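You operate a simulated robot arm through the tools that you are given. There is no shell and no other tool. Be economical: measure what you need, move in short steps, check, and stop when the job is done.

You run a simulated two-armed robot. Do the job below in one go: nothing can be reset, and whatever is moved stays where it is left.

TASK
Pick up the black box that says "pads" from the top of the white cabinet with one hand, pass it to the other hand and put it on the wood stool. Set down upright: black box.

The check looks at the end state, three seconds after you hand in, the way a careful person would. Anything else that was tipped, shoved, dropped, spilled or broken makes it a failure.

THE ROBOT
Two 7-joint arms with two-finger parallel grippers on one trunk, on a base that drives. Base frame: it is fixed to the floor where the robot stands at the start and does not move with it; the origin is under the middle of the robot, x ahead of it, y to its left, z up; the surface under the hand at the start is at about z = 840. Lengths are in mm, angles in rad, forces in N, time in s.
The left shoulder is at the start at [60, 189, 1178], the right one opposite. With the tool pointing down near the work surface each hand reaches from about 100 to 640 mm from the robot's upright axis, wherever it stands, measured 20 degrees to its own side. Places, roughly: wood stool [-2000, -500, 500]. Payload 3.43 kg a hand.
The tool frame of a hand sits at the grasp point between the pads (the TCP): z along the fingers, y along the line on which they close. The tips reach 30 mm beyond it. Largest opening 94 mm; finger width 28, thickness 10; the body of the gripper, 50 by 96 mm, starts 55 mm behind the TCP.
Orientation is that of the tool frame in the base frame, as a unit quaternion [x, y, z, w]. With the fingers straight down and closing along the base's y, the tool's x points along the base's -x, its y along +y and its z along -z.

THE INTERFACE
- The arms move only by the tool play_rows. It takes "left_rows", "right_rows" or both (then of equal length, played together; a hand with none holds still); each is a list of rows, each a list of 7 numbers: the shift along the tool's x, y, z in mm, then the turn, a rotation vector about the tool's x, y, z in rad, then the opening, from 0 (shut) to 1 (fully open). In form: [[x, y, z, ax, ay, az, jaw], ...]. A call has 1 to 20 rows; each row shifts and turns the commanded pose from where the row before left it, along the tool's axes as they then stand. Rows are played at 5 a second. More than 50 mm and 0.15 rad between two rows, or a gripper value outside its range, and nothing of the call is played. Where a pose cannot be reached the arm comes as near as it can. A force on the tool above 40 N (or 10 N above the force at the start of the call, whichever is more), or a blocked arm, ends the call early, and 0.2 s more pass. The fingers move at their own pace (about 153 mm/s each) and stop on an object; they squeeze with about 41 N. The grip force told is the motor's: it shows also when the fingers shut on nothing. Time passes only in rows, and 0.2 s behind the last, so rows that do not move let the fingers close. The reply holds the time, the measured pose of the TCP, the force on the tool along the base axes, the opening and the grip force, in the units named above and with some noise, with the torque about the TCP (base axes, N m) and any sound that the robot's microphone picked up.
- Cameras (640 x 400 px; columns grow to the right, rows downward): "scene" is now at [6.6, 34.8, 1725.1]; the picture's right is [0.43, -0.90, 0.00], its down [-0.79, -0.38, -0.49] and it looks along [0.44, 0.21, -0.87] (base axes); focal length 266 px, centre (320, 200). "left" rides on the left gripper at [76, -14, -102] in its tool frame; the picture's right is [0.18, 0.98, 0.00], its down [-0.75, 0.14, -0.64] and it looks along [-0.63, 0.12, 0.77] (tool axes); focal length 243 px, centre (320, 200). "right" rides on the right gripper at [76, 14, -102] in its tool frame; the picture's right is [-0.18, 0.98, 0.00], its down [-0.75, -0.14, -0.64] and it looks along [-0.63, -0.12, 0.77] (tool axes); focal length 243 px, centre (320, 200). There is no depth. A picture from a camera that has moved, and an enlarged one, comes with that camera's place and axes in the base frame and with its lens. The place of the scene camera against the robot may be out by one fixed shift of up to 18 mm in any direction.
- get_image(camera): a new picture of that camera. No time passes.
- raise_lower(by): slides the trunk up (or, below 0, down) by that many mm; the arms and the scene camera ride with it, the base frame stays. It gives what a move gives, with no picture.
- base_move(legs): drives the robot by 1 to 6 legs, each [ahead, left, turn to the left] in mm, mm and rad, along the robot's own axes; the way and the turn of a leg run together, so that a leg with both is an arc; at most 1500 mm and 3.142 rad a leg. The arms and the cameras ride along, it lands a little off, and it stops where it bumps. It gives what a move gives.
- pan_tilt(pan, tilt): turns the head with the scene camera to pan (to the left, within 1.501 rad either way) and tilt (down, from -0.506 to 1.204), counted from straight ahead of the robot. It gives what a move gives.
- inspect(camera, box): a new picture of the part [left, top, right, bottom] of that camera's present view, enlarged. No time passes.
- close_job(): hands the job in; it is judged then, once.

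Work in short steps. Places have to be worked out from the pictures, the camera data and where the tool is seen: move nearer, look again, correct. Check each grasp and each placing, and mend what went wrong. You have 120 turns and 100 pictures in all, those below and enlarged ones among them. Open the grippers and draw the arms clear of the work before you hand the job in, unless the task says otherwise; then end with one line.

The tools are called after ">>>" by a JSON object that holds its "name" and its "arguments". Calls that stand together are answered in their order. play_rows: Moves the arms, as the interface text tells. Its arguments: {"type":"object","properties":{"left_rows":{"type":"array","items":{"type":"array","items":{"type":"number"}}},"right_rows":{"type":"array","items":{"type":"array","items":{"type":"number"}}}},"required":[]} The other tools are called the same way: raise_lower (by) slides the trunk up or down; base_move (legs) drives the base; pan_tilt (pan, tilt) turns the head that bears the scene camera; get_image (camera) takes a picture; inspect (camera, box) takes an enlarged picture of a part of a camera's view; close_job () hands the job in.

At the start:

```text
time_s: 0.0
left_tool_pos: [392.2, 261.9, 1075.2]
left_ee_rot: [0.0, 1.0, 0.0, 0.001]
left_force: [0.7, -0.6, 0.6]
left_wrist_torque: [-0.02, 0.01, -0.03]
left_grip_width: 93.9
left_gripper_force: 0.1
right_tool_pos: [347.4, -37.9, 1084.9]
right_ee_rot: [0.0, 1.0, 0.0, 0.001]
right_force: [0.0, 0.0, -0.3]
right_wrist_torque: [0.05, 0.02, 0.03]
right_grip_width: 93.7
right_gripper_force: 0.1
trunk travel left (down, up): [-850.0, 140.0]
robot x, y, heading: [0.4, 2.1, 0.001]
head pan, tilt: [0.443, 1.061]
```

scene: 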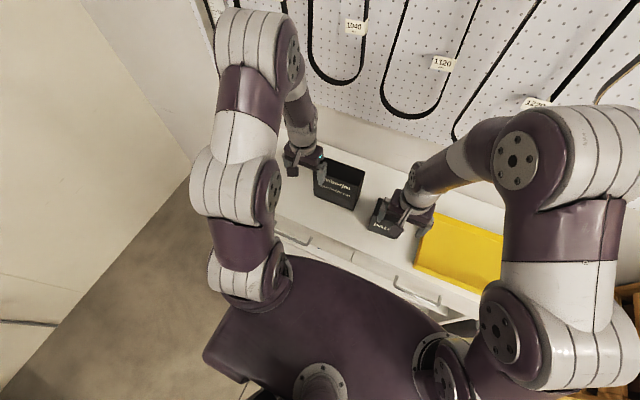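
right: 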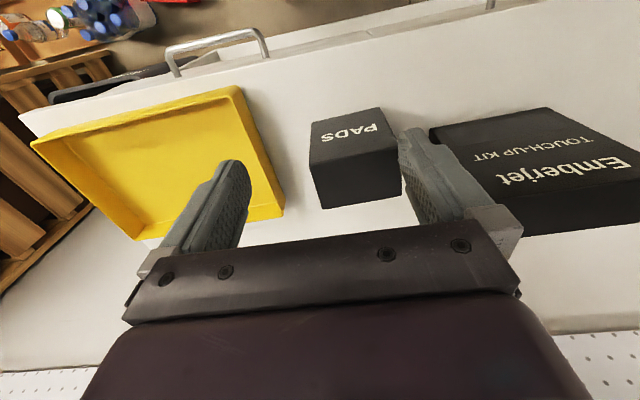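
left: 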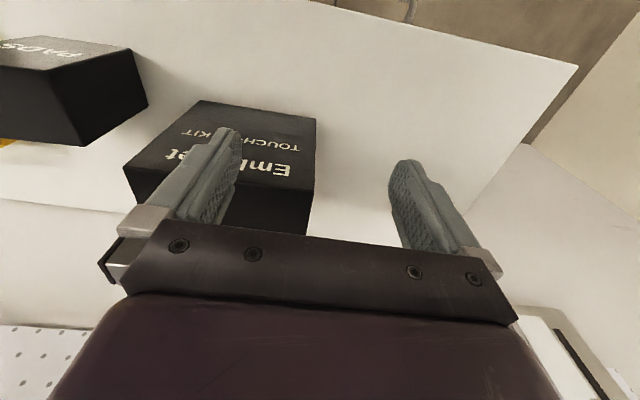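

The PADS box sits just ahead of the right hand; I'll look closer to work out its faces and size.

>>> {"name": "inspect", "arguments": {"camera": "scene", "box": [270, 130, 510, 280]}}

>>> {"name": "inspect", "arguments": {"camera": "right", "box": [260, 80, 460, 220]}}

```text
2.67 times, centred on (390, 205) of scene
camera zoom: at [6.6, 34.8, 1725.1], right [0.43, -0.9, 0.0], down [-0.79, -0.38, -0.49], along [0.44, 0.21, -0.87], focal length 711 px, centre (133, 187)
```

zoom: 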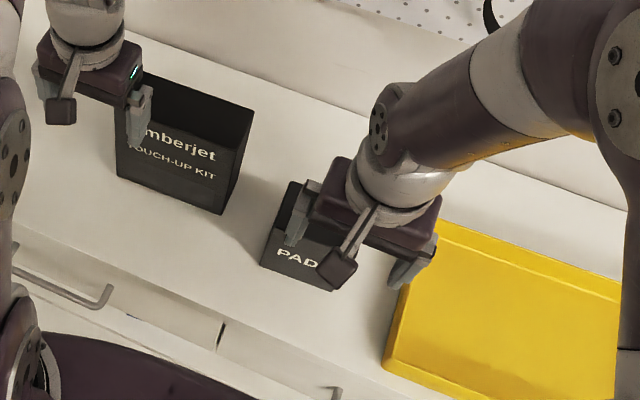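

```text
2.86 times, centred on (360, 150) of right
camera zoom: at [269.9, -24.5, 1187.5], right [0.18, 0.98, 0.0], down [0.75, -0.14, 0.64], along [0.63, -0.12, -0.77], focal length 693 px, centre (206, 343)
```

zoom: 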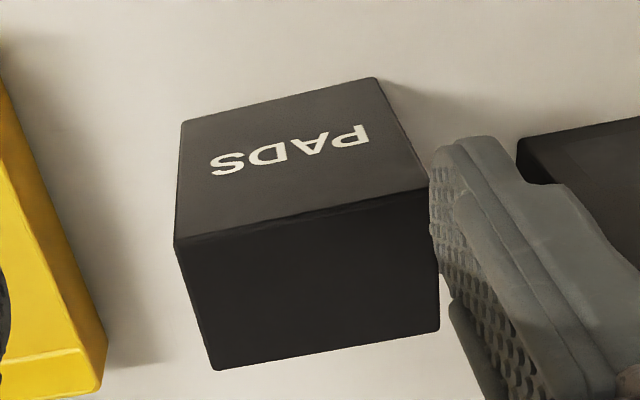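

The box measures roughly x 405–473, y −62..36, z 840–956, so I'll grip it across its 68 mm depth. First I turn the right hand a quarter turn so it closes along x.

>>> {"name": "play_rows", "arguments": {"right_rows": [[0, 0, 0, 0, 0, -0.1428, 1], [0, 0, 0, 0, 0, -0.1428, 1], [0, 0, 0, 0, 0, -0.1428, 1], [0, 0, 0, 0, 0, -0.1428, 1], [0, 0, 0, 0, 0, -0.1428, 1], [0, 0, 0, 0, 0, -0.1428, 1], [0, 0, 0, 0, 0, -0.1428, 1], [0, 0, 0, 0, 0, -0.1428, 1], [0, 0, 0, 0, 0, -0.1428, 1], [0, 0, 0, 0, 0, -0.1428, 1], [0, 0, 0, 0, 0, -0.1428, 1], [0, 0, 0, 0, 0, 0, 1]]}}

```text
time_s: 2.6
left_tool_pos: [391.8, 263.0, 1074.8]
left_ee_rot: [0.0, 1.0, 0.0, 0.0]
left_force: [0.5, 0.0, -0.6]
left_wrist_torque: [-0.02, 0.01, 0.01]
left_grip_width: 94.0
left_gripper_force: 0.0
right_tool_pos: [346.9, -39.0, 1085.9]
right_ee_rot: [0.708, -0.706, 0.0, 0.0]
right_force: [0.3, 0.2, 0.1]
right_wrist_torque: [0.01, -0.01, -0.02]
right_grip_width: 93.7
right_gripper_force: 0.1
trunk travel left (down, up): [-850.0, 140.0]
robot x, y, heading: [-0.3, 0.2, -0.002]
head pan, tilt: [0.443, 1.061]
```

The turn worked. I'll move above the box and look with the right camera.

>>> {"name": "play_rows", "arguments": {"right_rows": [[-2, -31, 0, 0, 0, 0, 1], [-2, -31, 0, 0, 0, 0, 1], [-2, -30, 0, 0, 0, 0, 1], [0, 0, 0, 0, 0, 0, 1]]}}

>>> {"name": "get_image", "arguments": {"camera": "right"}}

>>> {"name": "get_image", "arguments": {"camera": "left"}}

```text
time_s: 3.6
left_tool_pos: [390.8, 262.3, 1075.6]
left_ee_rot: [0.0, 1.0, 0.0, -0.001]
left_force: [-0.3, 0.8, -0.4]
left_wrist_torque: [0.0, 0.0, 0.0]
left_grip_width: 93.9
left_gripper_force: 0.0
right_tool_pos: [439.2, -33.4, 1085.8]
right_ee_rot: [-0.707, 0.708, 0.0, 0.0]
right_force: [-0.2, -0.5, 0.3]
right_wrist_torque: [-0.05, -0.01, 0.0]
right_grip_width: 94.0
right_gripper_force: 0.0
trunk travel left (down, up): [-850.0, 140.0]
robot x, y, heading: [-1.4, 1.5, -0.003]
head pan, tilt: [0.443, 1.061]
```

```text
94 pictures are left
camera right: at [423.3, -109.3, 1188.8], right [-0.98, 0.18, 0.0], down [0.14, 0.75, 0.64], along [0.12, 0.63, -0.77], focal length 243 px, centre (320, 200)
```

right: 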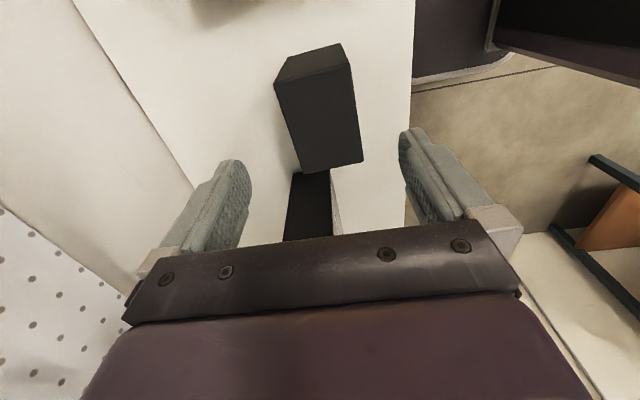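

```text
93 pictures are left
camera left: at [313.8, 248.4, 1178.5], right [-0.18, 0.98, 0.0], down [0.75, 0.14, 0.64], along [0.63, 0.12, -0.77], focal length 243 px, centre (320, 200)
```

left: 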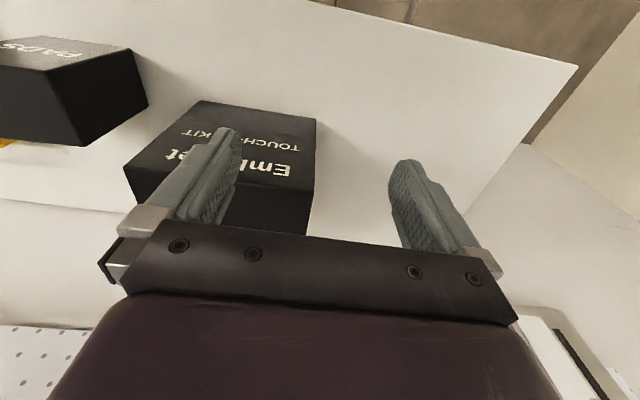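

The box is confirmed centred at x≈439.5 with its top at z≈956. I'll descend to TCP z≈925 with the fingers straddling it.

>>> {"name": "play_rows", "arguments": {"right_rows": [[0, 0, 40, 0, 0, 0, 1], [0, 0, 40, 0, 0, 0, 1], [0, 0, 30, 0, 0, 0, 1], [0, 0, 25, 0, 0, 0, 1], [0, 0, 25, 0, 0, 0, 1], [0, 0, 0, 0, 0, 0, 1]]}}

>>> {"name": "get_image", "arguments": {"camera": "right"}}

>>> {"name": "inspect", "arguments": {"camera": "scene", "box": [270, 130, 510, 280]}}

```text
time_s: 5.0
left_tool_pos: [391.9, 261.9, 1074.7]
left_ee_rot: [0.0, 1.0, 0.0, 0.0]
left_force: [-1.1, 0.1, 0.6]
left_wrist_torque: [-0.01, -0.04, 0.01]
left_grip_width: 93.8
left_gripper_force: 0.2
right_tool_pos: [438.2, -33.2, 924.7]
right_ee_rot: [-0.707, 0.707, 0.0, 0.0]
right_force: [-0.1, 0.4, 0.6]
right_wrist_torque: [0.01, 0.05, 0.02]
right_grip_width: 94.0
right_gripper_force: 0.1
trunk travel left (down, up): [-850.0, 140.0]
robot x, y, heading: [-0.0, 0.2, -0.001]
head pan, tilt: [0.443, 1.061]
```

```text
92 pictures are left
camera right: at [423.1, -109.4, 1027.6], right [-0.98, 0.18, 0.0], down [0.14, 0.75, 0.64], along [0.12, 0.63, -0.77], focal length 243 px, centre (320, 200)
```

right: 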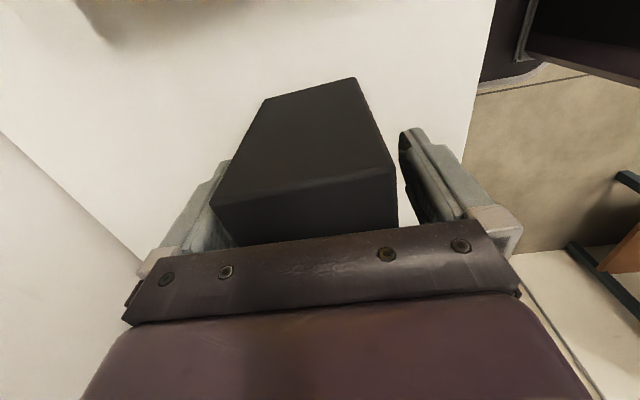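

```text
2.67 times, centred on (390, 205) of scene
camera zoom: at [6.2, 34.8, 1725.1], right [0.43, -0.9, 0.0], down [-0.79, -0.38, -0.49], along [0.44, 0.21, -0.87], focal length 711 px, centre (133, 187)
```

zoom: 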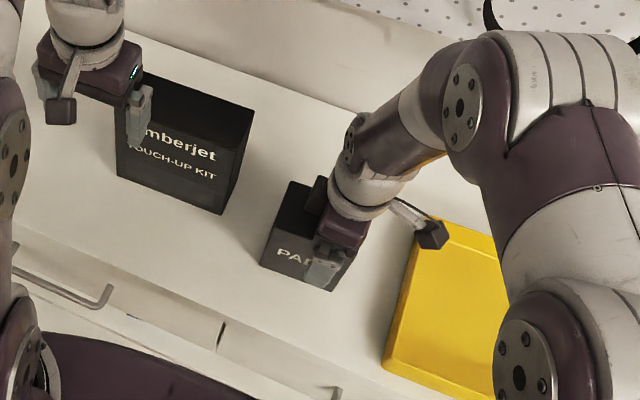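

Fingers straddle the box with clearance. Closing now.

>>> {"name": "play_rows", "arguments": {"right_rows": [[0, 0, 0, 0, 0, 0, 0.85], [0, 0, 0, 0, 0, 0, 0.75], [0, 0, 0, 0, 0, 0, 0.6], [0, 0, 0, 0, 0, 0, 0], [0, 0, 0, 0, 0, 0, 0], [0, 0, 0, 0, 0, 0, 0]]}}

```text
time_s: 6.4
left_tool_pos: [390.8, 261.5, 1075.6]
left_ee_rot: [-0.001, 1.0, 0.0, -0.001]
left_force: [-0.1, -0.3, 0.1]
left_wrist_torque: [0.01, 0.01, 0.01]
left_grip_width: 94.1
left_gripper_force: 0.0
right_tool_pos: [437.9, -33.0, 925.3]
right_ee_rot: [0.707, -0.707, 0.0, 0.0]
right_force: [0.4, -0.6, -0.1]
right_wrist_torque: [0.07, -0.01, -0.04]
right_grip_width: 74.7
right_gripper_force: 41.0
trunk travel left (down, up): [-850.0, 140.0]
robot x, y, heading: [0.4, -1.2, 0.003]
head pan, tilt: [0.443, 1.061]
```

It grips at 74.7 mm. I'll lift slowly and check.

>>> {"name": "play_rows", "arguments": {"right_rows": [[0, 0, -10, 0, 0, 0, 0], [0, 0, -20, 0, 0, 0, 0], [0, 0, -30, 0, 0, 0, 0], [0, 0, -30, 0, 0, 0, 0], [0, 0, -30, 0, 0, 0, 0], [0, 0, -30, 0, 0, 0, 0], [0, 0, 0, 0, 0, 0, 0]]}}

>>> {"name": "get_image", "arguments": {"camera": "right"}}

>>> {"name": "get_image", "arguments": {"camera": "scene"}}

>>> {"name": "get_image", "arguments": {"camera": "left"}}

```text
time_s: 8.0
left_tool_pos: [393.1, 261.5, 1075.4]
left_ee_rot: [0.001, 1.0, -0.001, 0.0]
left_force: [0.4, 0.2, -0.2]
left_wrist_torque: [0.0, -0.02, 0.0]
left_grip_width: 94.0
left_gripper_force: 0.1
right_tool_pos: [438.4, -32.8, 1073.5]
right_ee_rot: [0.707, -0.707, -0.001, 0.0]
right_force: [0.0, -0.3, -2.6]
right_wrist_torque: [-0.08, -0.01, -0.01]
right_grip_width: 74.9
right_gripper_force: 40.9
trunk travel left (down, up): [-850.0, 140.0]
robot x, y, heading: [0.1, -1.9, -0.005]
head pan, tilt: [0.443, 1.061]
```

```text
90 pictures are left
camera right: at [423.8, -109.6, 1176.0], right [-0.98, 0.18, 0.0], down [0.14, 0.75, 0.64], along [0.12, 0.63, -0.77], focal length 243 px, centre (320, 200)
```

right: 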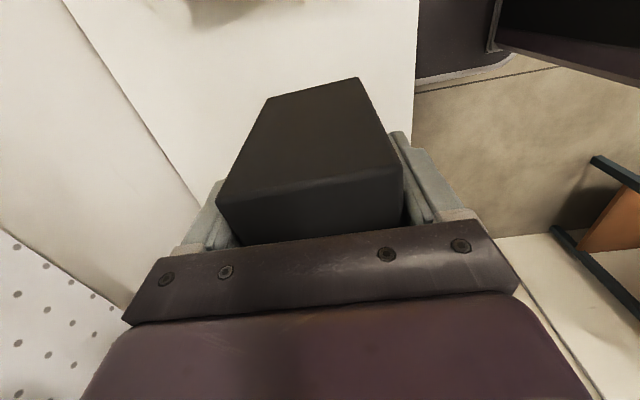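

```text
89 pictures are left
camera scene: at [7.6, 34.9, 1725.1], right [0.43, -0.9, 0.0], down [-0.79, -0.38, -0.49], along [0.44, 0.21, -0.87], focal length 266 px, centre (320, 200)
```

scene: 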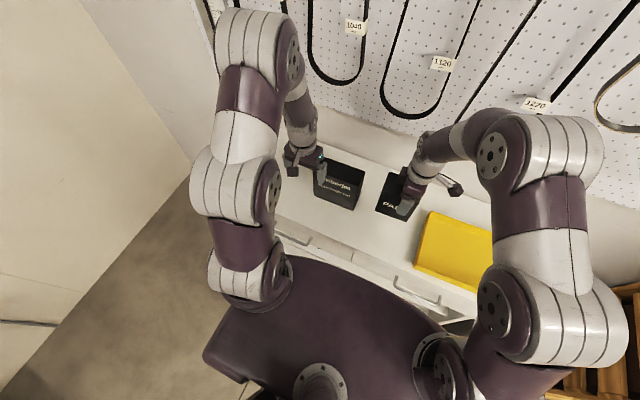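

```text
88 pictures are left
camera left: at [314.8, 248.4, 1178.2], right [-0.18, 0.98, 0.0], down [0.75, 0.14, 0.64], along [0.63, 0.12, -0.77], focal length 243 px, centre (320, 200)
```

left: 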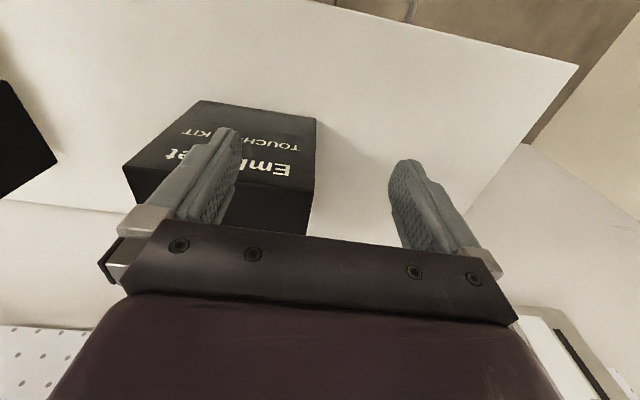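

The box is held (~0.27 kg). Before backing away from the cabinet I look around to the sides.

>>> {"name": "pan_tilt", "arguments": {"pan": -1.5, "tilt": 0.5}}

>>> {"name": "get_image", "arguments": {"camera": "scene"}}

>>> {"name": "pan_tilt", "arguments": {"pan": 1.5, "tilt": 0.5}}

>>> {"name": "get_image", "arguments": {"camera": "scene"}}

```text
time_s: 9.9
left_tool_pos: [390.5, 262.4, 1075.6]
left_ee_rot: [0.0, 1.0, 0.0, 0.001]
left_force: [0.2, 0.6, -0.2]
left_wrist_torque: [-0.02, 0.02, -0.01]
left_grip_width: 93.8
left_gripper_force: 0.1
right_tool_pos: [438.7, -33.5, 1073.6]
right_ee_rot: [-0.707, 0.707, 0.0, 0.0]
right_force: [-0.5, -0.3, -2.9]
right_wrist_torque: [-0.07, 0.01, 0.04]
right_grip_width: 74.7
right_gripper_force: 40.6
trunk travel left (down, up): [-850.0, 140.0]
robot x, y, heading: [0.5, -0.1, -0.0]
head pan, tilt: [-1.499, 0.499]
```

```text
87 pictures are left
camera scene: at [-45.7, -84.2, 1770.4], right [-1.0, -0.07, 0.0], down [-0.03, 0.48, -0.88], along [0.06, -0.88, -0.48], focal length 266 px, centre (320, 200)
```

scene: 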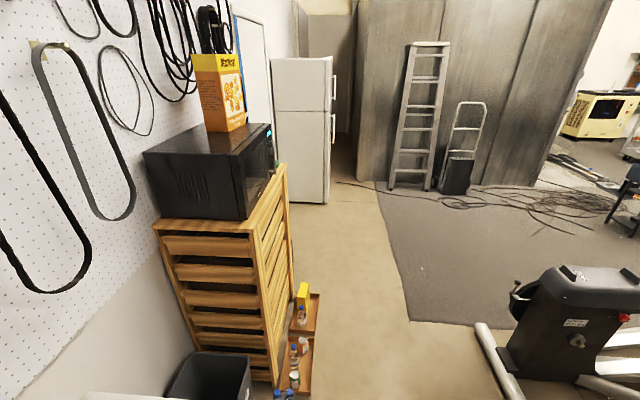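

```text
time_s: 12.5
left_tool_pos: [391.3, 262.3, 1075.0]
left_ee_rot: [0.0, 1.0, 0.0, 0.0]
left_force: [-0.6, 0.1, 0.3]
left_wrist_torque: [0.05, 0.0, 0.01]
left_grip_width: 94.1
left_gripper_force: 0.0
right_tool_pos: [437.7, -32.4, 1073.4]
right_ee_rot: [0.708, -0.706, 0.0, 0.0]
right_force: [-0.6, 0.1, -3.8]
right_wrist_torque: [-0.05, 0.0, -0.02]
right_grip_width: 74.3
right_gripper_force: 41.2
trunk travel left (down, up): [-850.0, 140.0]
robot x, y, heading: [1.0, -2.0, 0.005]
head pan, tilt: [1.499, 0.499]
```

```text
86 pictures are left
camera scene: at [-45.8, 97.3, 1770.4], right [1.0, -0.07, 0.0], down [-0.03, -0.48, -0.88], along [0.06, 0.88, -0.48], focal length 266 px, centre (320, 200)
```

scene: 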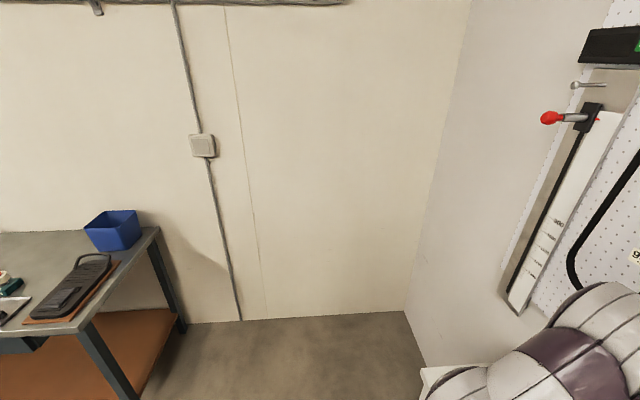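

The way straight back looks free (bench at x<−900,y>800; machine at x<−1100,y<−1000). I back off 450 mm from the cabinet.

>>> {"name": "base_move", "arguments": {"legs": [[-450, 0, 0]]}}

>>> {"name": "pan_tilt", "arguments": {"pan": 0.0, "tilt": 0.9}}

>>> {"name": "get_image", "arguments": {"camera": "scene"}}

```text
time_s: 15.2
left_tool_pos: [-57.5, 263.1, 1074.4]
left_ee_rot: [-0.002, 1.0, 0.0, -0.001]
left_force: [-0.2, -0.9, -0.5]
left_wrist_torque: [0.0, 0.0, -0.01]
left_grip_width: 94.1
left_gripper_force: 0.0
right_tool_pos: [-9.2, -31.5, 1073.7]
right_ee_rot: [0.709, -0.706, 0.0, 0.001]
right_force: [0.2, -0.3, -3.9]
right_wrist_torque: [-0.05, -0.02, -0.01]
right_grip_width: 74.5
right_gripper_force: 41.5
trunk travel left (down, up): [-850.0, 140.0]
robot x, y, heading: [-448.9, -0.4, 0.007]
head pan, tilt: [1.499, 0.499]
```

```text
time_s: 16.8
left_tool_pos: [-58.5, 263.6, 1076.0]
left_ee_rot: [-0.003, 1.0, 0.0, -0.001]
left_force: [-0.5, 0.3, 0.2]
left_wrist_torque: [0.0, 0.0, 0.0]
left_grip_width: 93.7
left_gripper_force: 0.1
right_tool_pos: [-10.2, -31.7, 1071.7]
right_ee_rot: [0.709, -0.705, -0.001, 0.001]
right_force: [-0.7, -0.1, -3.4]
right_wrist_torque: [-0.07, 0.02, -0.02]
right_grip_width: 74.4
right_gripper_force: 41.3
trunk travel left (down, up): [-850.0, 140.0]
robot x, y, heading: [-446.2, -0.1, 0.004]
head pan, tilt: [0.0, 0.901]
```

```text
85 pictures are left
camera scene: at [-425.0, 5.6, 1736.5], right [0.01, -1.0, 0.0], down [-0.78, 0.0, -0.62], along [0.62, 0.0, -0.78], focal length 266 px, centre (320, 200)
```

scene: 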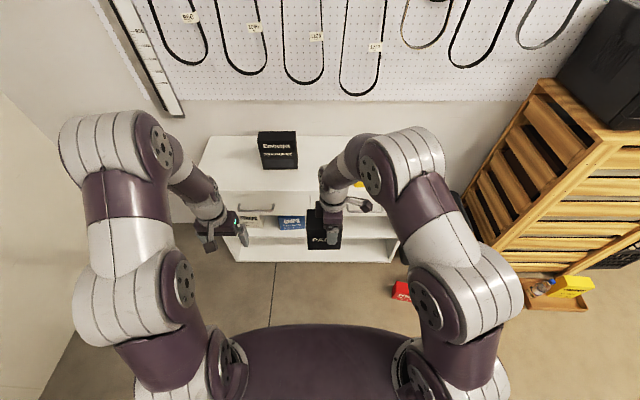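

Clear space here for the handover. I turn the left hand a quarter turn and tilt it 45° so its fingers come from upper left.

>>> {"name": "play_rows", "arguments": {"left_rows": [[0, 0, 0, 0, 0, 0.1428, 1], [0, 0, 0, 0, 0, 0.1428, 1], [0, 0, 0, 0, 0, 0.1428, 1], [0, 0, 0, 0, 0, 0.1428, 1], [0, 0, 0, 0, 0, 0.1428, 1], [0, 0, 0, 0, 0, 0.1428, 1], [0, 0, 0, 0, 0, 0.1428, 1], [0, 0, 0, 0, 0, 0.1428, 1], [0, 0, 0, 0, 0, 0.1428, 1], [0, 0, 0, 0, 0, 0.1428, 1], [0, 0, 0, 0, 0, 0.1428, 1], [0, 0, 0, 0, -0.131, 0, 1], [0, 0, 0, 0, -0.131, 0, 1], [0, 0, 0, 0, -0.131, 0, 1], [0, 0, 0, 0, -0.131, 0, 1], [0, 0, 0, 0, -0.131, 0, 1], [0, 0, 0, 0, -0.131, 0, 1], [0, 0, 0, 0, 0, 0, 1]]}}

>>> {"name": "get_image", "arguments": {"camera": "left"}}

>>> {"name": "get_image", "arguments": {"camera": "scene"}}

```text
time_s: 20.6
left_tool_pos: [-62.2, 257.4, 1071.0]
left_ee_rot: [0.66, 0.661, -0.253, 0.252]
left_force: [-0.6, -0.2, -0.4]
left_wrist_torque: [0.01, 0.03, 0.01]
left_grip_width: 93.8
left_gripper_force: 0.0
left hand out of reach, approached as far as the arm can: row 17
right_tool_pos: [-9.8, -33.0, 1073.6]
right_ee_rot: [0.708, -0.706, 0.0, 0.0]
right_force: [-0.2, -0.6, -2.4]
right_wrist_torque: [-0.03, -0.03, -0.03]
right_grip_width: 74.2
right_gripper_force: 41.4
trunk travel left (down, up): [-850.0, 140.0]
robot x, y, heading: [-448.0, -3.6, 0.002]
head pan, tilt: [0.0, 0.901]
```

```text
84 pictures are left
camera left: at [-78.5, 382.5, 1096.9], right [0.98, 0.14, -0.12], down [0.14, -0.13, 0.98], along [0.12, -0.98, -0.15], focal length 243 px, centre (320, 200)
```

left: 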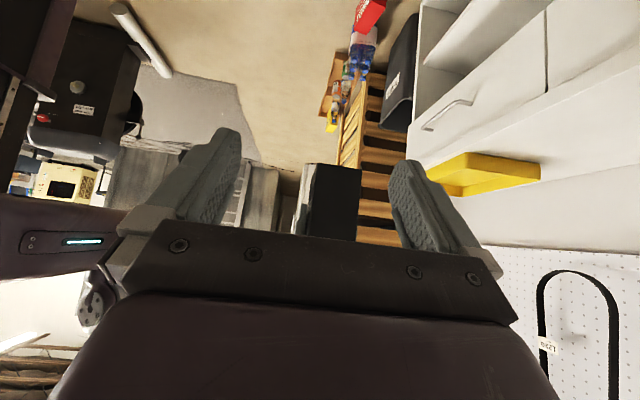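

```text
83 pictures are left
camera scene: at [-426.2, 4.8, 1736.5], right [0.01, -1.0, 0.0], down [-0.78, 0.0, -0.62], along [0.62, 0.0, -0.78], focal length 266 px, centre (320, 200)
```

scene: 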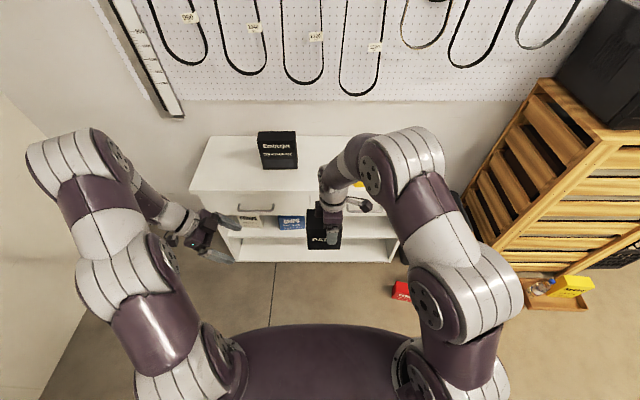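

The left hand is nearly at the wanted tilt. I move it to a pre-grasp about 100 mm short of the box along its approach axis.

>>> {"name": "play_rows", "arguments": {"left_rows": [[-31, 9, 15, 0, 0, 0, 1], [-31, 9, 15, 0, 0, 0, 1], [-31, 9, 15, 0, 0, 0, 1], [-31, 9, 15, 0, 0, 0, 1], [-31, 9, 15, 0, 0, 0, 1], [0, 0, 0, 0, 0, 0, 1]]}}

>>> {"name": "get_image", "arguments": {"camera": "left"}}

>>> {"name": "inspect", "arguments": {"camera": "scene", "box": [170, 130, 410, 280]}}

```text
time_s: 22.0
left_tool_pos: [-15.1, 91.0, 1119.6]
left_ee_rot: [0.659, 0.662, -0.253, 0.252]
left_force: [0.0, 0.1, -0.7]
left_wrist_torque: [0.0, 0.0, 0.01]
left_grip_width: 94.1
left_gripper_force: 0.1
right_tool_pos: [-8.3, -31.2, 1073.3]
right_ee_rot: [0.709, -0.705, 0.0, 0.0]
right_force: [-0.3, 0.0, -2.7]
right_wrist_torque: [-0.04, -0.01, -0.03]
right_grip_width: 74.2
right_gripper_force: 41.2
trunk travel left (down, up): [-850.0, 140.0]
robot x, y, heading: [-448.3, -2.9, 0.004]
head pan, tilt: [0.0, 0.901]
```

```text
82 pictures are left
camera left: at [-31.8, 216.6, 1145.9], right [0.98, 0.14, -0.12], down [0.14, -0.13, 0.98], along [0.12, -0.98, -0.15], focal length 243 px, centre (320, 200)
```

left: 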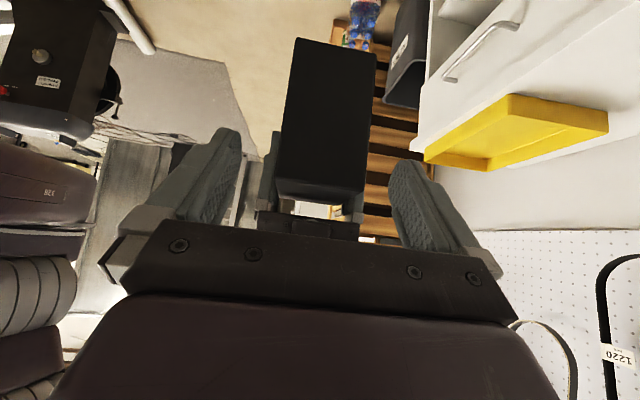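

```text
2.67 times, centred on (290, 205) of scene
camera zoom: at [-425.1, 6.6, 1736.5], right [0.01, -1.0, 0.0], down [-0.78, 0.0, -0.62], along [0.62, 0.0, -0.78], focal length 711 px, centre (400, 187)
```

zoom: 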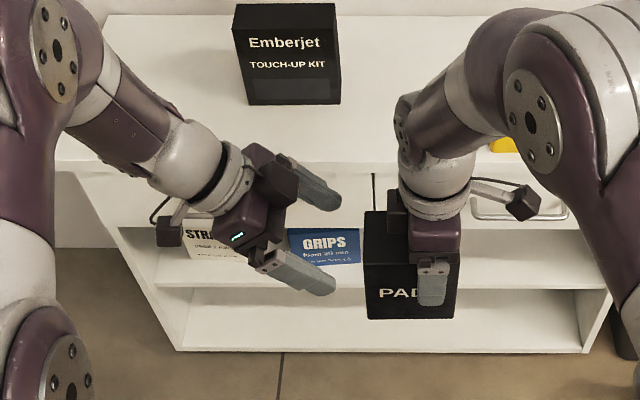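

Left fingers are lined up with the box (centre x≈−12 against the tool's −15). I advance halfway with a small correction and look.

>>> {"name": "play_rows", "arguments": {"left_rows": [[-4, 2, 20, 0, 0, 0, 1], [-4, 2, 20, 0, 0, 0, 1], [0, 0, 15, 0, 0, 0, 1], [0, 0, 0, 0, 0, 0, 1]]}}

>>> {"name": "get_image", "arguments": {"camera": "left"}}

>>> {"name": "inspect", "arguments": {"camera": "scene", "box": [230, 160, 390, 260]}}

```text
time_s: 23.0
left_tool_pos: [-11.9, 49.9, 1084.2]
left_ee_rot: [0.659, 0.662, -0.252, 0.252]
left_force: [0.3, 0.2, -1.4]
left_wrist_torque: [0.0, -0.01, -0.05]
left_grip_width: 94.1
left_gripper_force: 0.1
right_tool_pos: [-8.7, -32.2, 1072.8]
right_ee_rot: [0.709, -0.705, -0.001, 0.0]
right_force: [-0.6, 0.1, -2.6]
right_wrist_torque: [-0.07, -0.03, 0.01]
right_grip_width: 74.1
right_gripper_force: 41.1
trunk travel left (down, up): [-850.0, 140.0]
robot x, y, heading: [-449.2, -3.4, 0.007]
head pan, tilt: [0.0, 0.901]
```

```text
80 pictures are left
camera left: at [-26.8, 175.0, 1109.9], right [0.98, 0.14, -0.12], down [0.14, -0.13, 0.98], along [0.12, -0.98, -0.15], focal length 243 px, centre (320, 200)
```

left: 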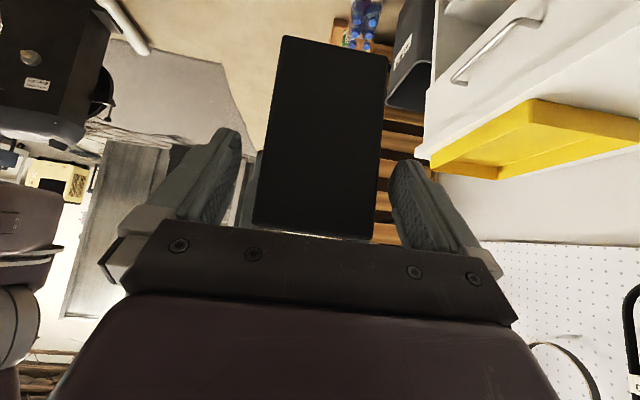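

```text
4.00 times, centred on (310, 210) of scene
camera zoom: at [-425.3, 5.4, 1736.5], right [0.01, -1.0, 0.0], down [-0.78, 0.0, -0.62], along [0.62, 0.0, -0.78], focal length 1066 px, centre (360, 160)
```

zoom: 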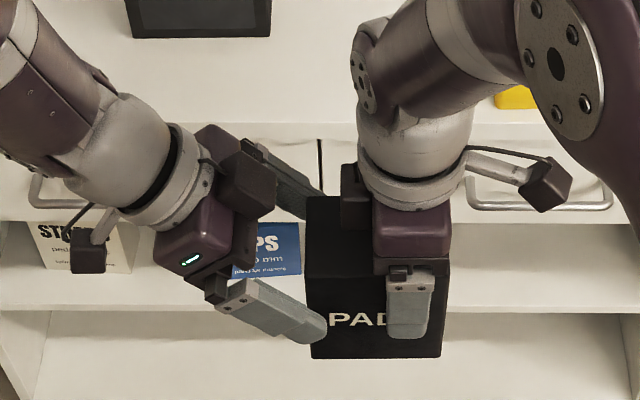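

Fingers straddle the box evenly. I advance the last ~32 mm.

>>> {"name": "play_rows", "arguments": {"left_rows": [[0, 0, 12, 0, 0, 0, 1], [0, 0, 12, 0, 0, 0, 1], [0, 0, 8, 0, 0, 0, 1], [0, 0, 0, 0, 0, 0, 1]]}}

>>> {"name": "get_image", "arguments": {"camera": "left"}}

>>> {"name": "inspect", "arguments": {"camera": "scene", "box": [230, 160, 390, 260]}}

```text
time_s: 24.0
left_tool_pos: [-12.1, 27.3, 1058.2]
left_ee_rot: [0.66, 0.662, -0.252, 0.252]
left_force: [-0.5, -0.3, -0.5]
left_wrist_torque: [-0.04, 0.0, 0.02]
left_grip_width: 94.1
left_gripper_force: 0.0
right_tool_pos: [-9.0, -32.0, 1072.5]
right_ee_rot: [0.709, -0.705, 0.0, 0.0]
right_force: [0.8, 0.2, -3.2]
right_wrist_torque: [-0.09, 0.03, -0.01]
right_grip_width: 74.2
right_gripper_force: 41.2
trunk travel left (down, up): [-850.0, 140.0]
robot x, y, heading: [-450.5, -2.9, 0.0]
head pan, tilt: [0.0, 0.901]
```

```text
78 pictures are left
camera left: at [-28.1, 153.7, 1085.1], right [0.98, 0.14, -0.12], down [0.14, -0.13, 0.98], along [0.12, -0.98, -0.15], focal length 243 px, centre (320, 200)
```

left: 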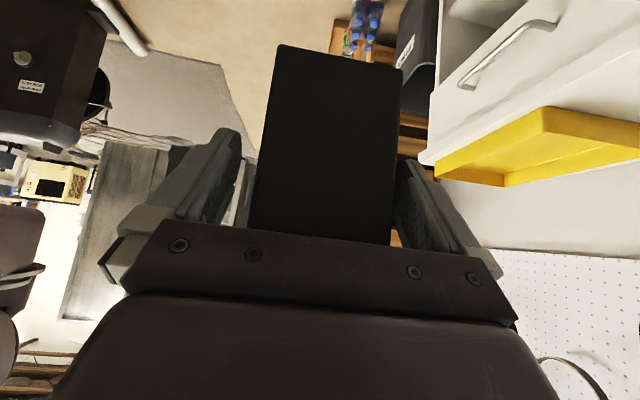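

```text
4.00 times, centred on (310, 210) of scene
camera zoom: at [-425.2, 5.4, 1736.5], right [0.01, -1.0, 0.0], down [-0.78, 0.0, -0.62], along [0.62, 0.0, -0.78], focal length 1066 px, centre (360, 160)
```

zoom: 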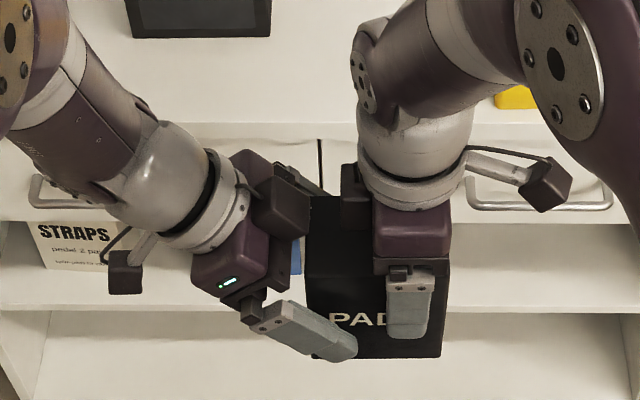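

Good position. I close the left hand while the right holds.

>>> {"name": "play_rows", "arguments": {"left_rows": [[0, 0, 0, 0, 0, 0, 0.88], [0, 0, 0, 0, 0, 0, 0.8], [0, 0, 0, 0, 0, 0, 0.74], [0, 0, 0, 0, 0, 0, 0], [0, 0, 0, 0, 0, 0, 0], [0, 0, 0, 0, 0, 0, 0]]}}

>>> {"name": "inspect", "arguments": {"camera": "scene", "box": [230, 160, 390, 260]}}

```text
time_s: 25.4
left_tool_pos: [-11.1, 28.8, 1059.2]
left_ee_rot: [0.659, 0.663, -0.25, 0.253]
left_force: [26.7, -4.0, -8.2]
left_wrist_torque: [0.49, 0.48, 0.21]
left_grip_width: 74.0
left_gripper_force: 40.8
right_tool_pos: [-10.3, -31.6, 1072.3]
right_ee_rot: [0.709, -0.705, -0.001, 0.001]
right_force: [-26.6, 3.7, 7.6]
right_wrist_torque: [0.17, -0.09, 1.34]
right_grip_width: 74.3
right_gripper_force: 41.4
trunk travel left (down, up): [-850.0, 140.0]
robot x, y, heading: [-450.1, 1.4, 0.003]
head pan, tilt: [0.0, 0.901]
```

```text
4.00 times, centred on (310, 210) of scene
camera zoom: at [-425.2, 5.4, 1736.5], right [0.01, -1.0, 0.0], down [-0.78, 0.0, -0.62], along [0.62, 0.0, -0.78], focal length 1066 px, centre (360, 160)
```

zoom: 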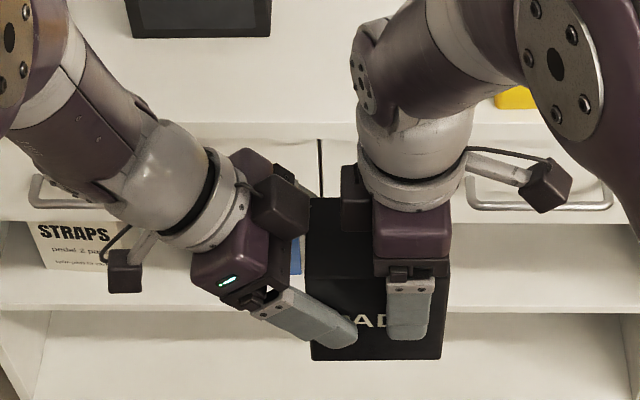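

Both hold it, with ~27 N internal push along x. I relax this by shifting the left hand slightly in +x.

>>> {"name": "play_rows", "arguments": {"left_rows": [[0, 1, 0, 0, 0, 0, 0], [0, 1, 0, 0, 0, 0, 0], [0, 0, 0, 0, 0, 0, 0]]}}

```text
time_s: 26.2
left_tool_pos: [-9.7, 28.7, 1059.4]
left_ee_rot: [0.659, 0.661, -0.253, 0.253]
left_force: [3.1, 8.3, 11.8]
left_wrist_torque: [-0.55, -0.6, 0.14]
left_grip_width: 73.8
left_gripper_force: 40.6
right_tool_pos: [-9.4, -33.1, 1071.8]
right_ee_rot: [0.708, -0.706, 0.0, 0.0]
right_force: [-1.6, -8.9, -15.5]
right_wrist_torque: [-0.33, 0.66, -0.01]
right_grip_width: 74.3
right_gripper_force: 41.3
trunk travel left (down, up): [-850.0, 140.0]
robot x, y, heading: [-448.0, 3.1, 0.005]
head pan, tilt: [0.0, 0.901]
```

Internal force is low now. I open the right hand.

>>> {"name": "play_rows", "arguments": {"right_rows": [[0, 0, 0, 0, 0, 0, 0.85], [0, 0, 0, 0, 0, 0, 1], [0, 0, 0, 0, 0, 0, 1]]}}

>>> {"name": "inspect", "arguments": {"camera": "scene", "box": [230, 160, 390, 260]}}

>>> {"name": "get_image", "arguments": {"camera": "right"}}

```text
time_s: 27.0
left_tool_pos: [-10.9, 27.7, 1058.4]
left_ee_rot: [0.659, 0.662, -0.252, 0.252]
left_force: [0.2, 0.7, -0.2]
left_wrist_torque: [0.14, 0.01, -0.02]
left_grip_width: 73.9
left_gripper_force: 41.2
right_tool_pos: [-9.7, -32.6, 1073.4]
right_ee_rot: [0.708, -0.706, 0.001, 0.0]
right_force: [0.0, 0.2, 0.3]
right_wrist_torque: [0.0, 0.04, -0.02]
right_grip_width: 93.9
right_gripper_force: 0.0
trunk travel left (down, up): [-850.0, 140.0]
robot x, y, heading: [-448.2, -2.4, 0.002]
head pan, tilt: [0.0, 0.901]
```

```text
4.00 times, centred on (310, 210) of scene
camera zoom: at [-425.2, 5.5, 1736.5], right [0.01, -1.0, 0.0], down [-0.78, 0.0, -0.62], along [0.62, 0.0, -0.78], focal length 1066 px, centre (360, 160)
```

zoom: 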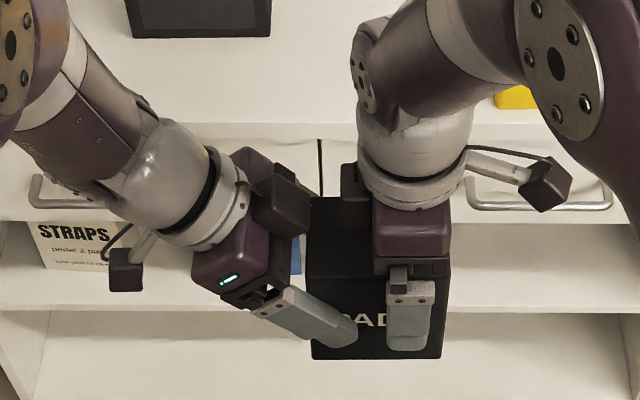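

```text
74 pictures are left
camera right: at [-24.1, -108.5, 1175.9], right [-0.98, 0.18, 0.0], down [0.14, 0.75, 0.64], along [0.12, 0.63, -0.77], focal length 243 px, centre (320, 200)
```

right: 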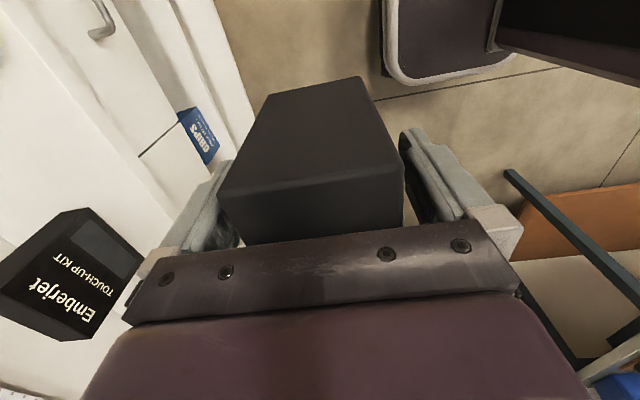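

The left hand holds alone and the right is free. I lift the right hand straight up and then draw it to the right side.

>>> {"name": "play_rows", "arguments": {"right_rows": [[0, 0, -20, 0, 0, 0, 1], [0, 0, -30, 0, 0, 0, 1], [0, 0, -35, 0, 0, 0, 1], [0, 0, -35, 0, 0, 0, 1], [40, 0, 0, 0, 0, 0, 1], [45, 0, 0, 0, 0, 0, 1], [45, 0, 0, 0, 0, 0, 1], [45, 0, 0, 0, 0, 0, 1], [40, 0, 0, 0, 0, 0, 1], [0, 0, 0, 0, 0, 0, 1]]}}

>>> {"name": "get_image", "arguments": {"camera": "scene"}}

```text
time_s: 29.2
left_tool_pos: [-9.8, 28.1, 1058.3]
left_ee_rot: [0.66, 0.662, -0.253, 0.252]
left_force: [-0.3, 1.0, -0.2]
left_wrist_torque: [0.1, -0.03, -0.04]
left_grip_width: 74.2
left_gripper_force: 41.0
right_tool_pos: [-6.6, -246.1, 1190.9]
right_ee_rot: [0.709, -0.705, 0.001, 0.0]
right_force: [-0.5, -0.7, 0.0]
right_wrist_torque: [0.0, 0.0, 0.05]
right_grip_width: 94.1
right_gripper_force: 0.1
trunk travel left (down, up): [-850.0, 140.0]
robot x, y, heading: [-449.8, 3.4, 0.007]
head pan, tilt: [0.0, 0.901]
```

```text
73 pictures are left
camera scene: at [-425.3, 6.4, 1736.5], right [0.01, -1.0, 0.0], down [-0.78, 0.0, -0.62], along [0.62, 0.0, -0.78], focal length 266 px, centre (320, 200)
```

scene: 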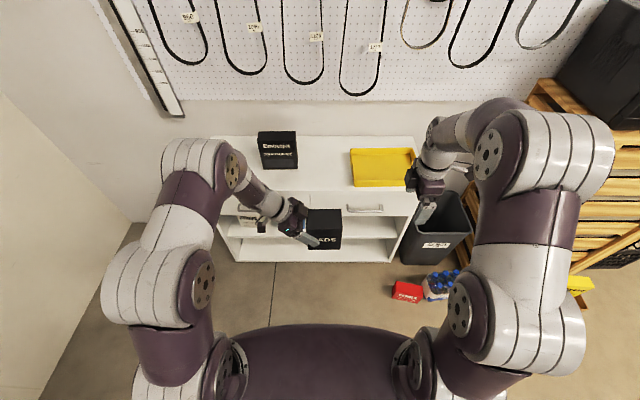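

Handover done. I turn left a quarter turn and look toward the stool side.

>>> {"name": "base_move", "arguments": {"legs": [[0, 0, 1.57]]}}

>>> {"name": "pan_tilt", "arguments": {"pan": 1.4, "tilt": 0.5}}

>>> {"name": "get_image", "arguments": {"camera": "scene"}}

```text
time_s: 33.5
left_tool_pos: [-487.8, 437.4, 1058.5]
left_ee_rot: [-0.013, 0.934, 0.004, 0.357]
left_force: [0.3, -0.2, -0.7]
left_wrist_torque: [-0.03, 0.11, 0.0]
left_grip_width: 74.1
left_gripper_force: 40.8
right_tool_pos: [-213.3, 445.5, 1189.8]
right_ee_rot: [1.0, 0.015, 0.0, 0.0]
right_force: [0.0, -0.1, 0.6]
right_wrist_torque: [0.0, 0.0, -0.04]
right_grip_width: 94.1
right_gripper_force: 0.0
trunk travel left (down, up): [-850.0, 140.0]
robot x, y, heading: [-454.4, 0.1, 1.602]
head pan, tilt: [0.0, 0.901]
```

```text
time_s: 35.0
left_tool_pos: [-487.1, 436.2, 1059.2]
left_ee_rot: [-0.012, 0.934, 0.003, 0.357]
left_force: [-0.2, -0.2, -0.2]
left_wrist_torque: [0.0, 0.09, -0.01]
left_grip_width: 74.2
left_gripper_force: 40.8
right_tool_pos: [-212.8, 445.9, 1190.1]
right_ee_rot: [1.0, 0.014, 0.0, 0.0]
right_force: [-1.0, 0.2, -0.2]
right_wrist_torque: [-0.01, 0.0, -0.01]
right_grip_width: 93.9
right_gripper_force: 0.1
trunk travel left (down, up): [-850.0, 140.0]
robot x, y, heading: [-448.3, -3.1, 1.596]
head pan, tilt: [1.4, 0.499]
```

```text
72 pictures are left
camera scene: at [-529.5, -41.1, 1770.4], right [0.14, 0.99, 0.0], down [0.47, -0.07, -0.88], along [-0.87, 0.12, -0.48], focal length 266 px, centre (320, 200)
```

scene: 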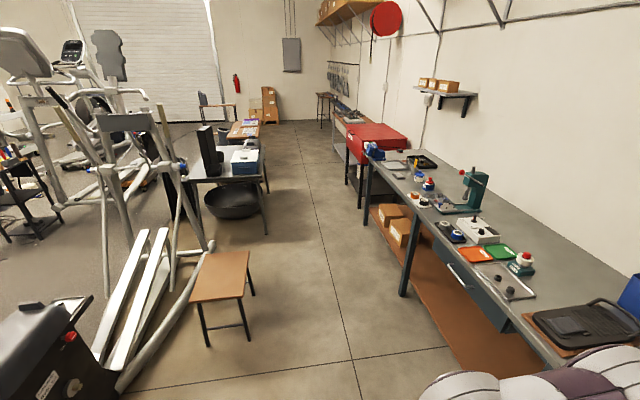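

The stool is at about x −1705..−2145, y −340..−665, next to an exercise machine; the aisle side (+y) is free. I turn to face −y here, where it's open, and then drive sideways to the stool.

>>> {"name": "base_move", "arguments": {"legs": [[0, 0, 1.56], [0, 0, 1.555]]}}

>>> {"name": "pan_tilt", "arguments": {"pan": -1.0, "tilt": 0.6}}

>>> {"name": "get_image", "arguments": {"camera": "scene"}}

```text
time_s: 43.0
left_tool_pos: [-421.9, -439.6, 1057.9]
left_ee_rot: [0.934, -0.001, -0.357, -0.001]
left_force: [-0.4, -0.2, -0.7]
left_wrist_torque: [0.01, -0.13, 0.01]
left_grip_width: 74.0
left_gripper_force: 40.7
right_tool_pos: [-695.8, -441.3, 1190.5]
right_ee_rot: [0.0, 1.0, 0.0, 0.001]
right_force: [-0.4, -0.8, 0.4]
right_wrist_torque: [0.01, 0.03, -0.04]
right_grip_width: 93.9
right_gripper_force: 0.1
trunk travel left (down, up): [-850.0, 140.0]
robot x, y, heading: [-450.5, -2.8, -1.569]
head pan, tilt: [1.4, 0.499]
```

```text
time_s: 45.2
left_tool_pos: [-420.1, -439.8, 1059.0]
left_ee_rot: [0.934, -0.001, -0.356, -0.001]
left_force: [1.0, -0.3, -0.3]
left_wrist_torque: [0.03, -0.13, 0.0]
left_grip_width: 74.0
left_gripper_force: 40.4
right_tool_pos: [-695.1, -441.4, 1189.5]
right_ee_rot: [0.001, 1.0, 0.0, 0.0]
right_force: [-0.5, -0.2, -0.4]
right_wrist_torque: [-0.02, 0.02, 0.06]
right_grip_width: 94.1
right_gripper_force: 0.0
trunk travel left (down, up): [-850.0, 140.0]
robot x, y, heading: [-444.6, 0.7, -1.575]
head pan, tilt: [-1.0, 0.6]
```

```text
71 pictures are left
camera scene: at [-515.7, 16.9, 1761.3], right [-0.54, 0.84, 0.0], down [0.47, 0.31, -0.82], along [-0.69, -0.45, -0.57], focal length 266 px, centre (320, 200)
```

scene: 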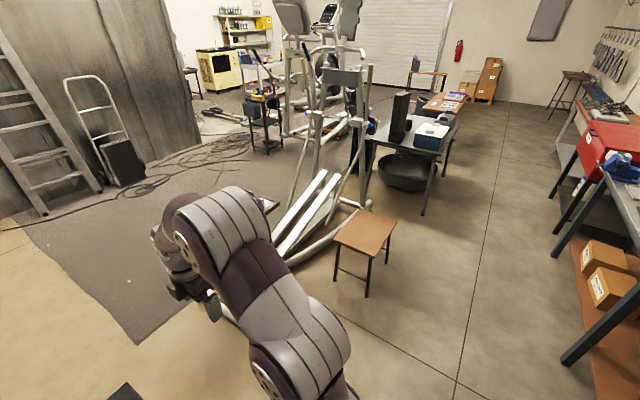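

The route is clear. I drive sideways ~1460 mm and slightly back so the base stays off the stool.

>>> {"name": "base_move", "arguments": {"legs": [[-60, -1460, 0]]}}

>>> {"name": "pan_tilt", "arguments": {"pan": 0.0, "tilt": 0.9}}

>>> {"name": "get_image", "arguments": {"camera": "scene"}}

```text
time_s: 52.3
left_tool_pos: [-1843.7, -378.9, 1059.0]
left_ee_rot: [0.934, -0.002, -0.357, -0.002]
left_force: [0.3, 0.3, 0.0]
left_wrist_torque: [0.0, -0.15, 0.0]
left_grip_width: 74.1
left_gripper_force: 40.8
right_tool_pos: [-2117.9, -378.7, 1190.6]
right_ee_rot: [0.0, 1.0, 0.0, 0.0]
right_force: [0.2, -0.5, -0.1]
right_wrist_torque: [0.0, -0.01, -0.04]
right_grip_width: 94.0
right_gripper_force: 0.0
trunk travel left (down, up): [-850.0, 140.0]
robot x, y, heading: [-1871.2, 58.0, -1.575]
head pan, tilt: [-1.0, 0.6]
```

```text
time_s: 53.5
left_tool_pos: [-1843.2, -377.7, 1059.4]
left_ee_rot: [0.934, -0.001, -0.357, -0.002]
left_force: [0.2, 0.4, 0.8]
left_wrist_torque: [-0.02, -0.12, 0.01]
left_grip_width: 74.2
left_gripper_force: 40.6
right_tool_pos: [-2118.1, -379.5, 1189.9]
right_ee_rot: [0.0, 1.0, 0.0, 0.001]
right_force: [-0.2, -0.4, 0.0]
right_wrist_torque: [-0.02, -0.01, 0.03]
right_grip_width: 93.9
right_gripper_force: 0.1
trunk travel left (down, up): [-850.0, 140.0]
robot x, y, heading: [-1868.2, 58.4, -1.574]
head pan, tilt: [0.0, 0.901]
```

```text
70 pictures are left
camera scene: at [-1862.6, 50.6, 1736.5], right [-1.0, 0.0, 0.0], down [0.0, 0.78, -0.62], along [0.0, -0.62, -0.78], focal length 266 px, centre (320, 200)
```

scene: 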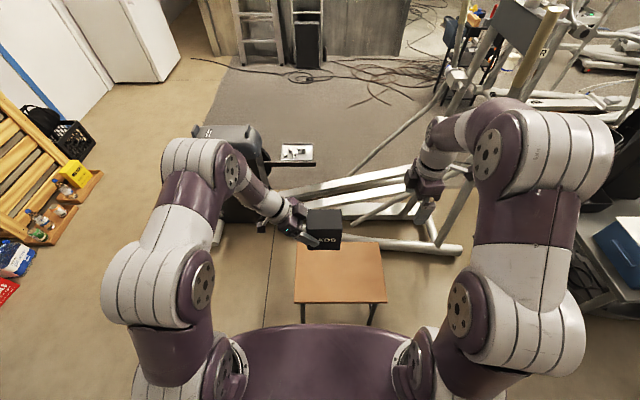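

I see the stool top spanning x −1744..−2175, y −340..−643. I shift 75 mm right and 30 mm ahead, then lower the trunk partway.

>>> {"name": "base_move", "arguments": {"legs": [[30, -75, 0]]}}

>>> {"name": "raise_lower", "arguments": {"by": -300}}

>>> {"name": "get_image", "arguments": {"camera": "scene"}}

>>> {"name": "get_image", "arguments": {"camera": "left"}}

>>> {"name": "get_image", "arguments": {"camera": "right"}}

```text
time_s: 54.6
left_tool_pos: [-1914.3, -406.8, 1058.9]
left_ee_rot: [0.934, -0.001, -0.357, -0.001]
left_force: [0.1, 0.2, 0.3]
left_wrist_torque: [0.0, -0.13, -0.01]
left_grip_width: 73.8
left_gripper_force: 40.4
right_tool_pos: [-2188.8, -409.2, 1191.4]
right_ee_rot: [0.001, 1.0, 0.0, 0.0]
right_force: [0.7, -0.2, 0.0]
right_wrist_torque: [0.02, 0.02, -0.02]
right_grip_width: 94.0
right_gripper_force: 0.0
trunk travel left (down, up): [-850.0, 140.0]
robot x, y, heading: [-1945.3, 29.5, -1.572]
head pan, tilt: [0.0, 0.901]
```

```text
time_s: 57.6
left_tool_pos: [-1916.7, -408.4, 758.3]
left_ee_rot: [0.934, -0.001, -0.357, -0.002]
left_force: [-0.8, 0.4, -0.2]
left_wrist_torque: [0.02, -0.09, 0.02]
left_grip_width: 73.9
left_gripper_force: 41.6
right_tool_pos: [-2190.7, -409.6, 890.3]
right_ee_rot: [0.001, 1.0, 0.0, 0.0]
right_force: [0.7, -0.1, -0.2]
right_wrist_torque: [-0.01, 0.02, -0.02]
right_grip_width: 94.0
right_gripper_force: 0.0
trunk travel left (down, up): [-550.0, 440.0]
robot x, y, heading: [-1945.3, 27.6, -1.575]
head pan, tilt: [0.0, 0.901]
```

```text
69 pictures are left
camera scene: at [-1936.2, 21.1, 1436.5], right [-1.0, 0.0, 0.0], down [0.0, 0.78, -0.62], along [0.0, -0.62, -0.78], focal length 266 px, centre (320, 200)
```

scene: 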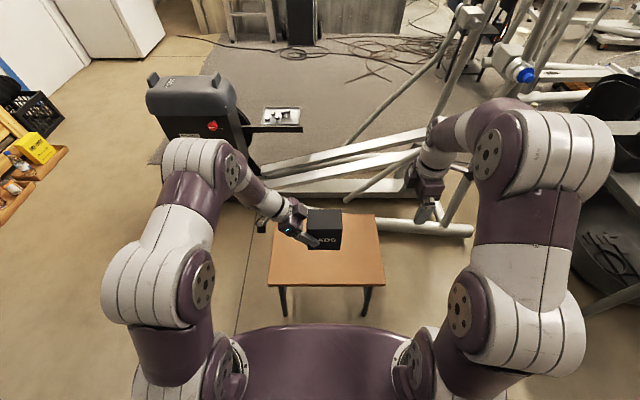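

```text
68 pictures are left
camera left: at [-1792.2, -393.7, 784.8], right [0.13, -0.98, -0.12], down [-0.13, -0.14, 0.98], along [-0.98, -0.12, -0.15], focal length 243 px, centre (320, 200)
```

left: 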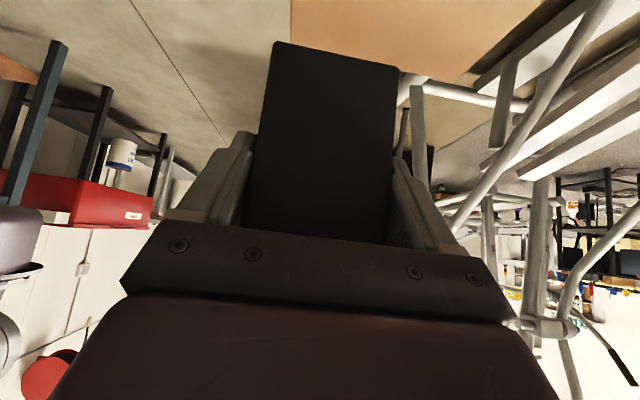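

```text
67 pictures are left
camera right: at [-2268.4, -395.7, 993.2], right [0.19, 0.98, 0.0], down [0.75, -0.14, 0.64], along [0.63, -0.12, -0.77], focal length 243 px, centre (320, 200)
```

right: 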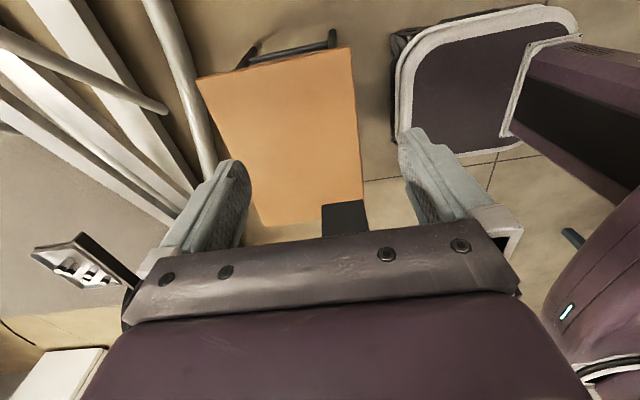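

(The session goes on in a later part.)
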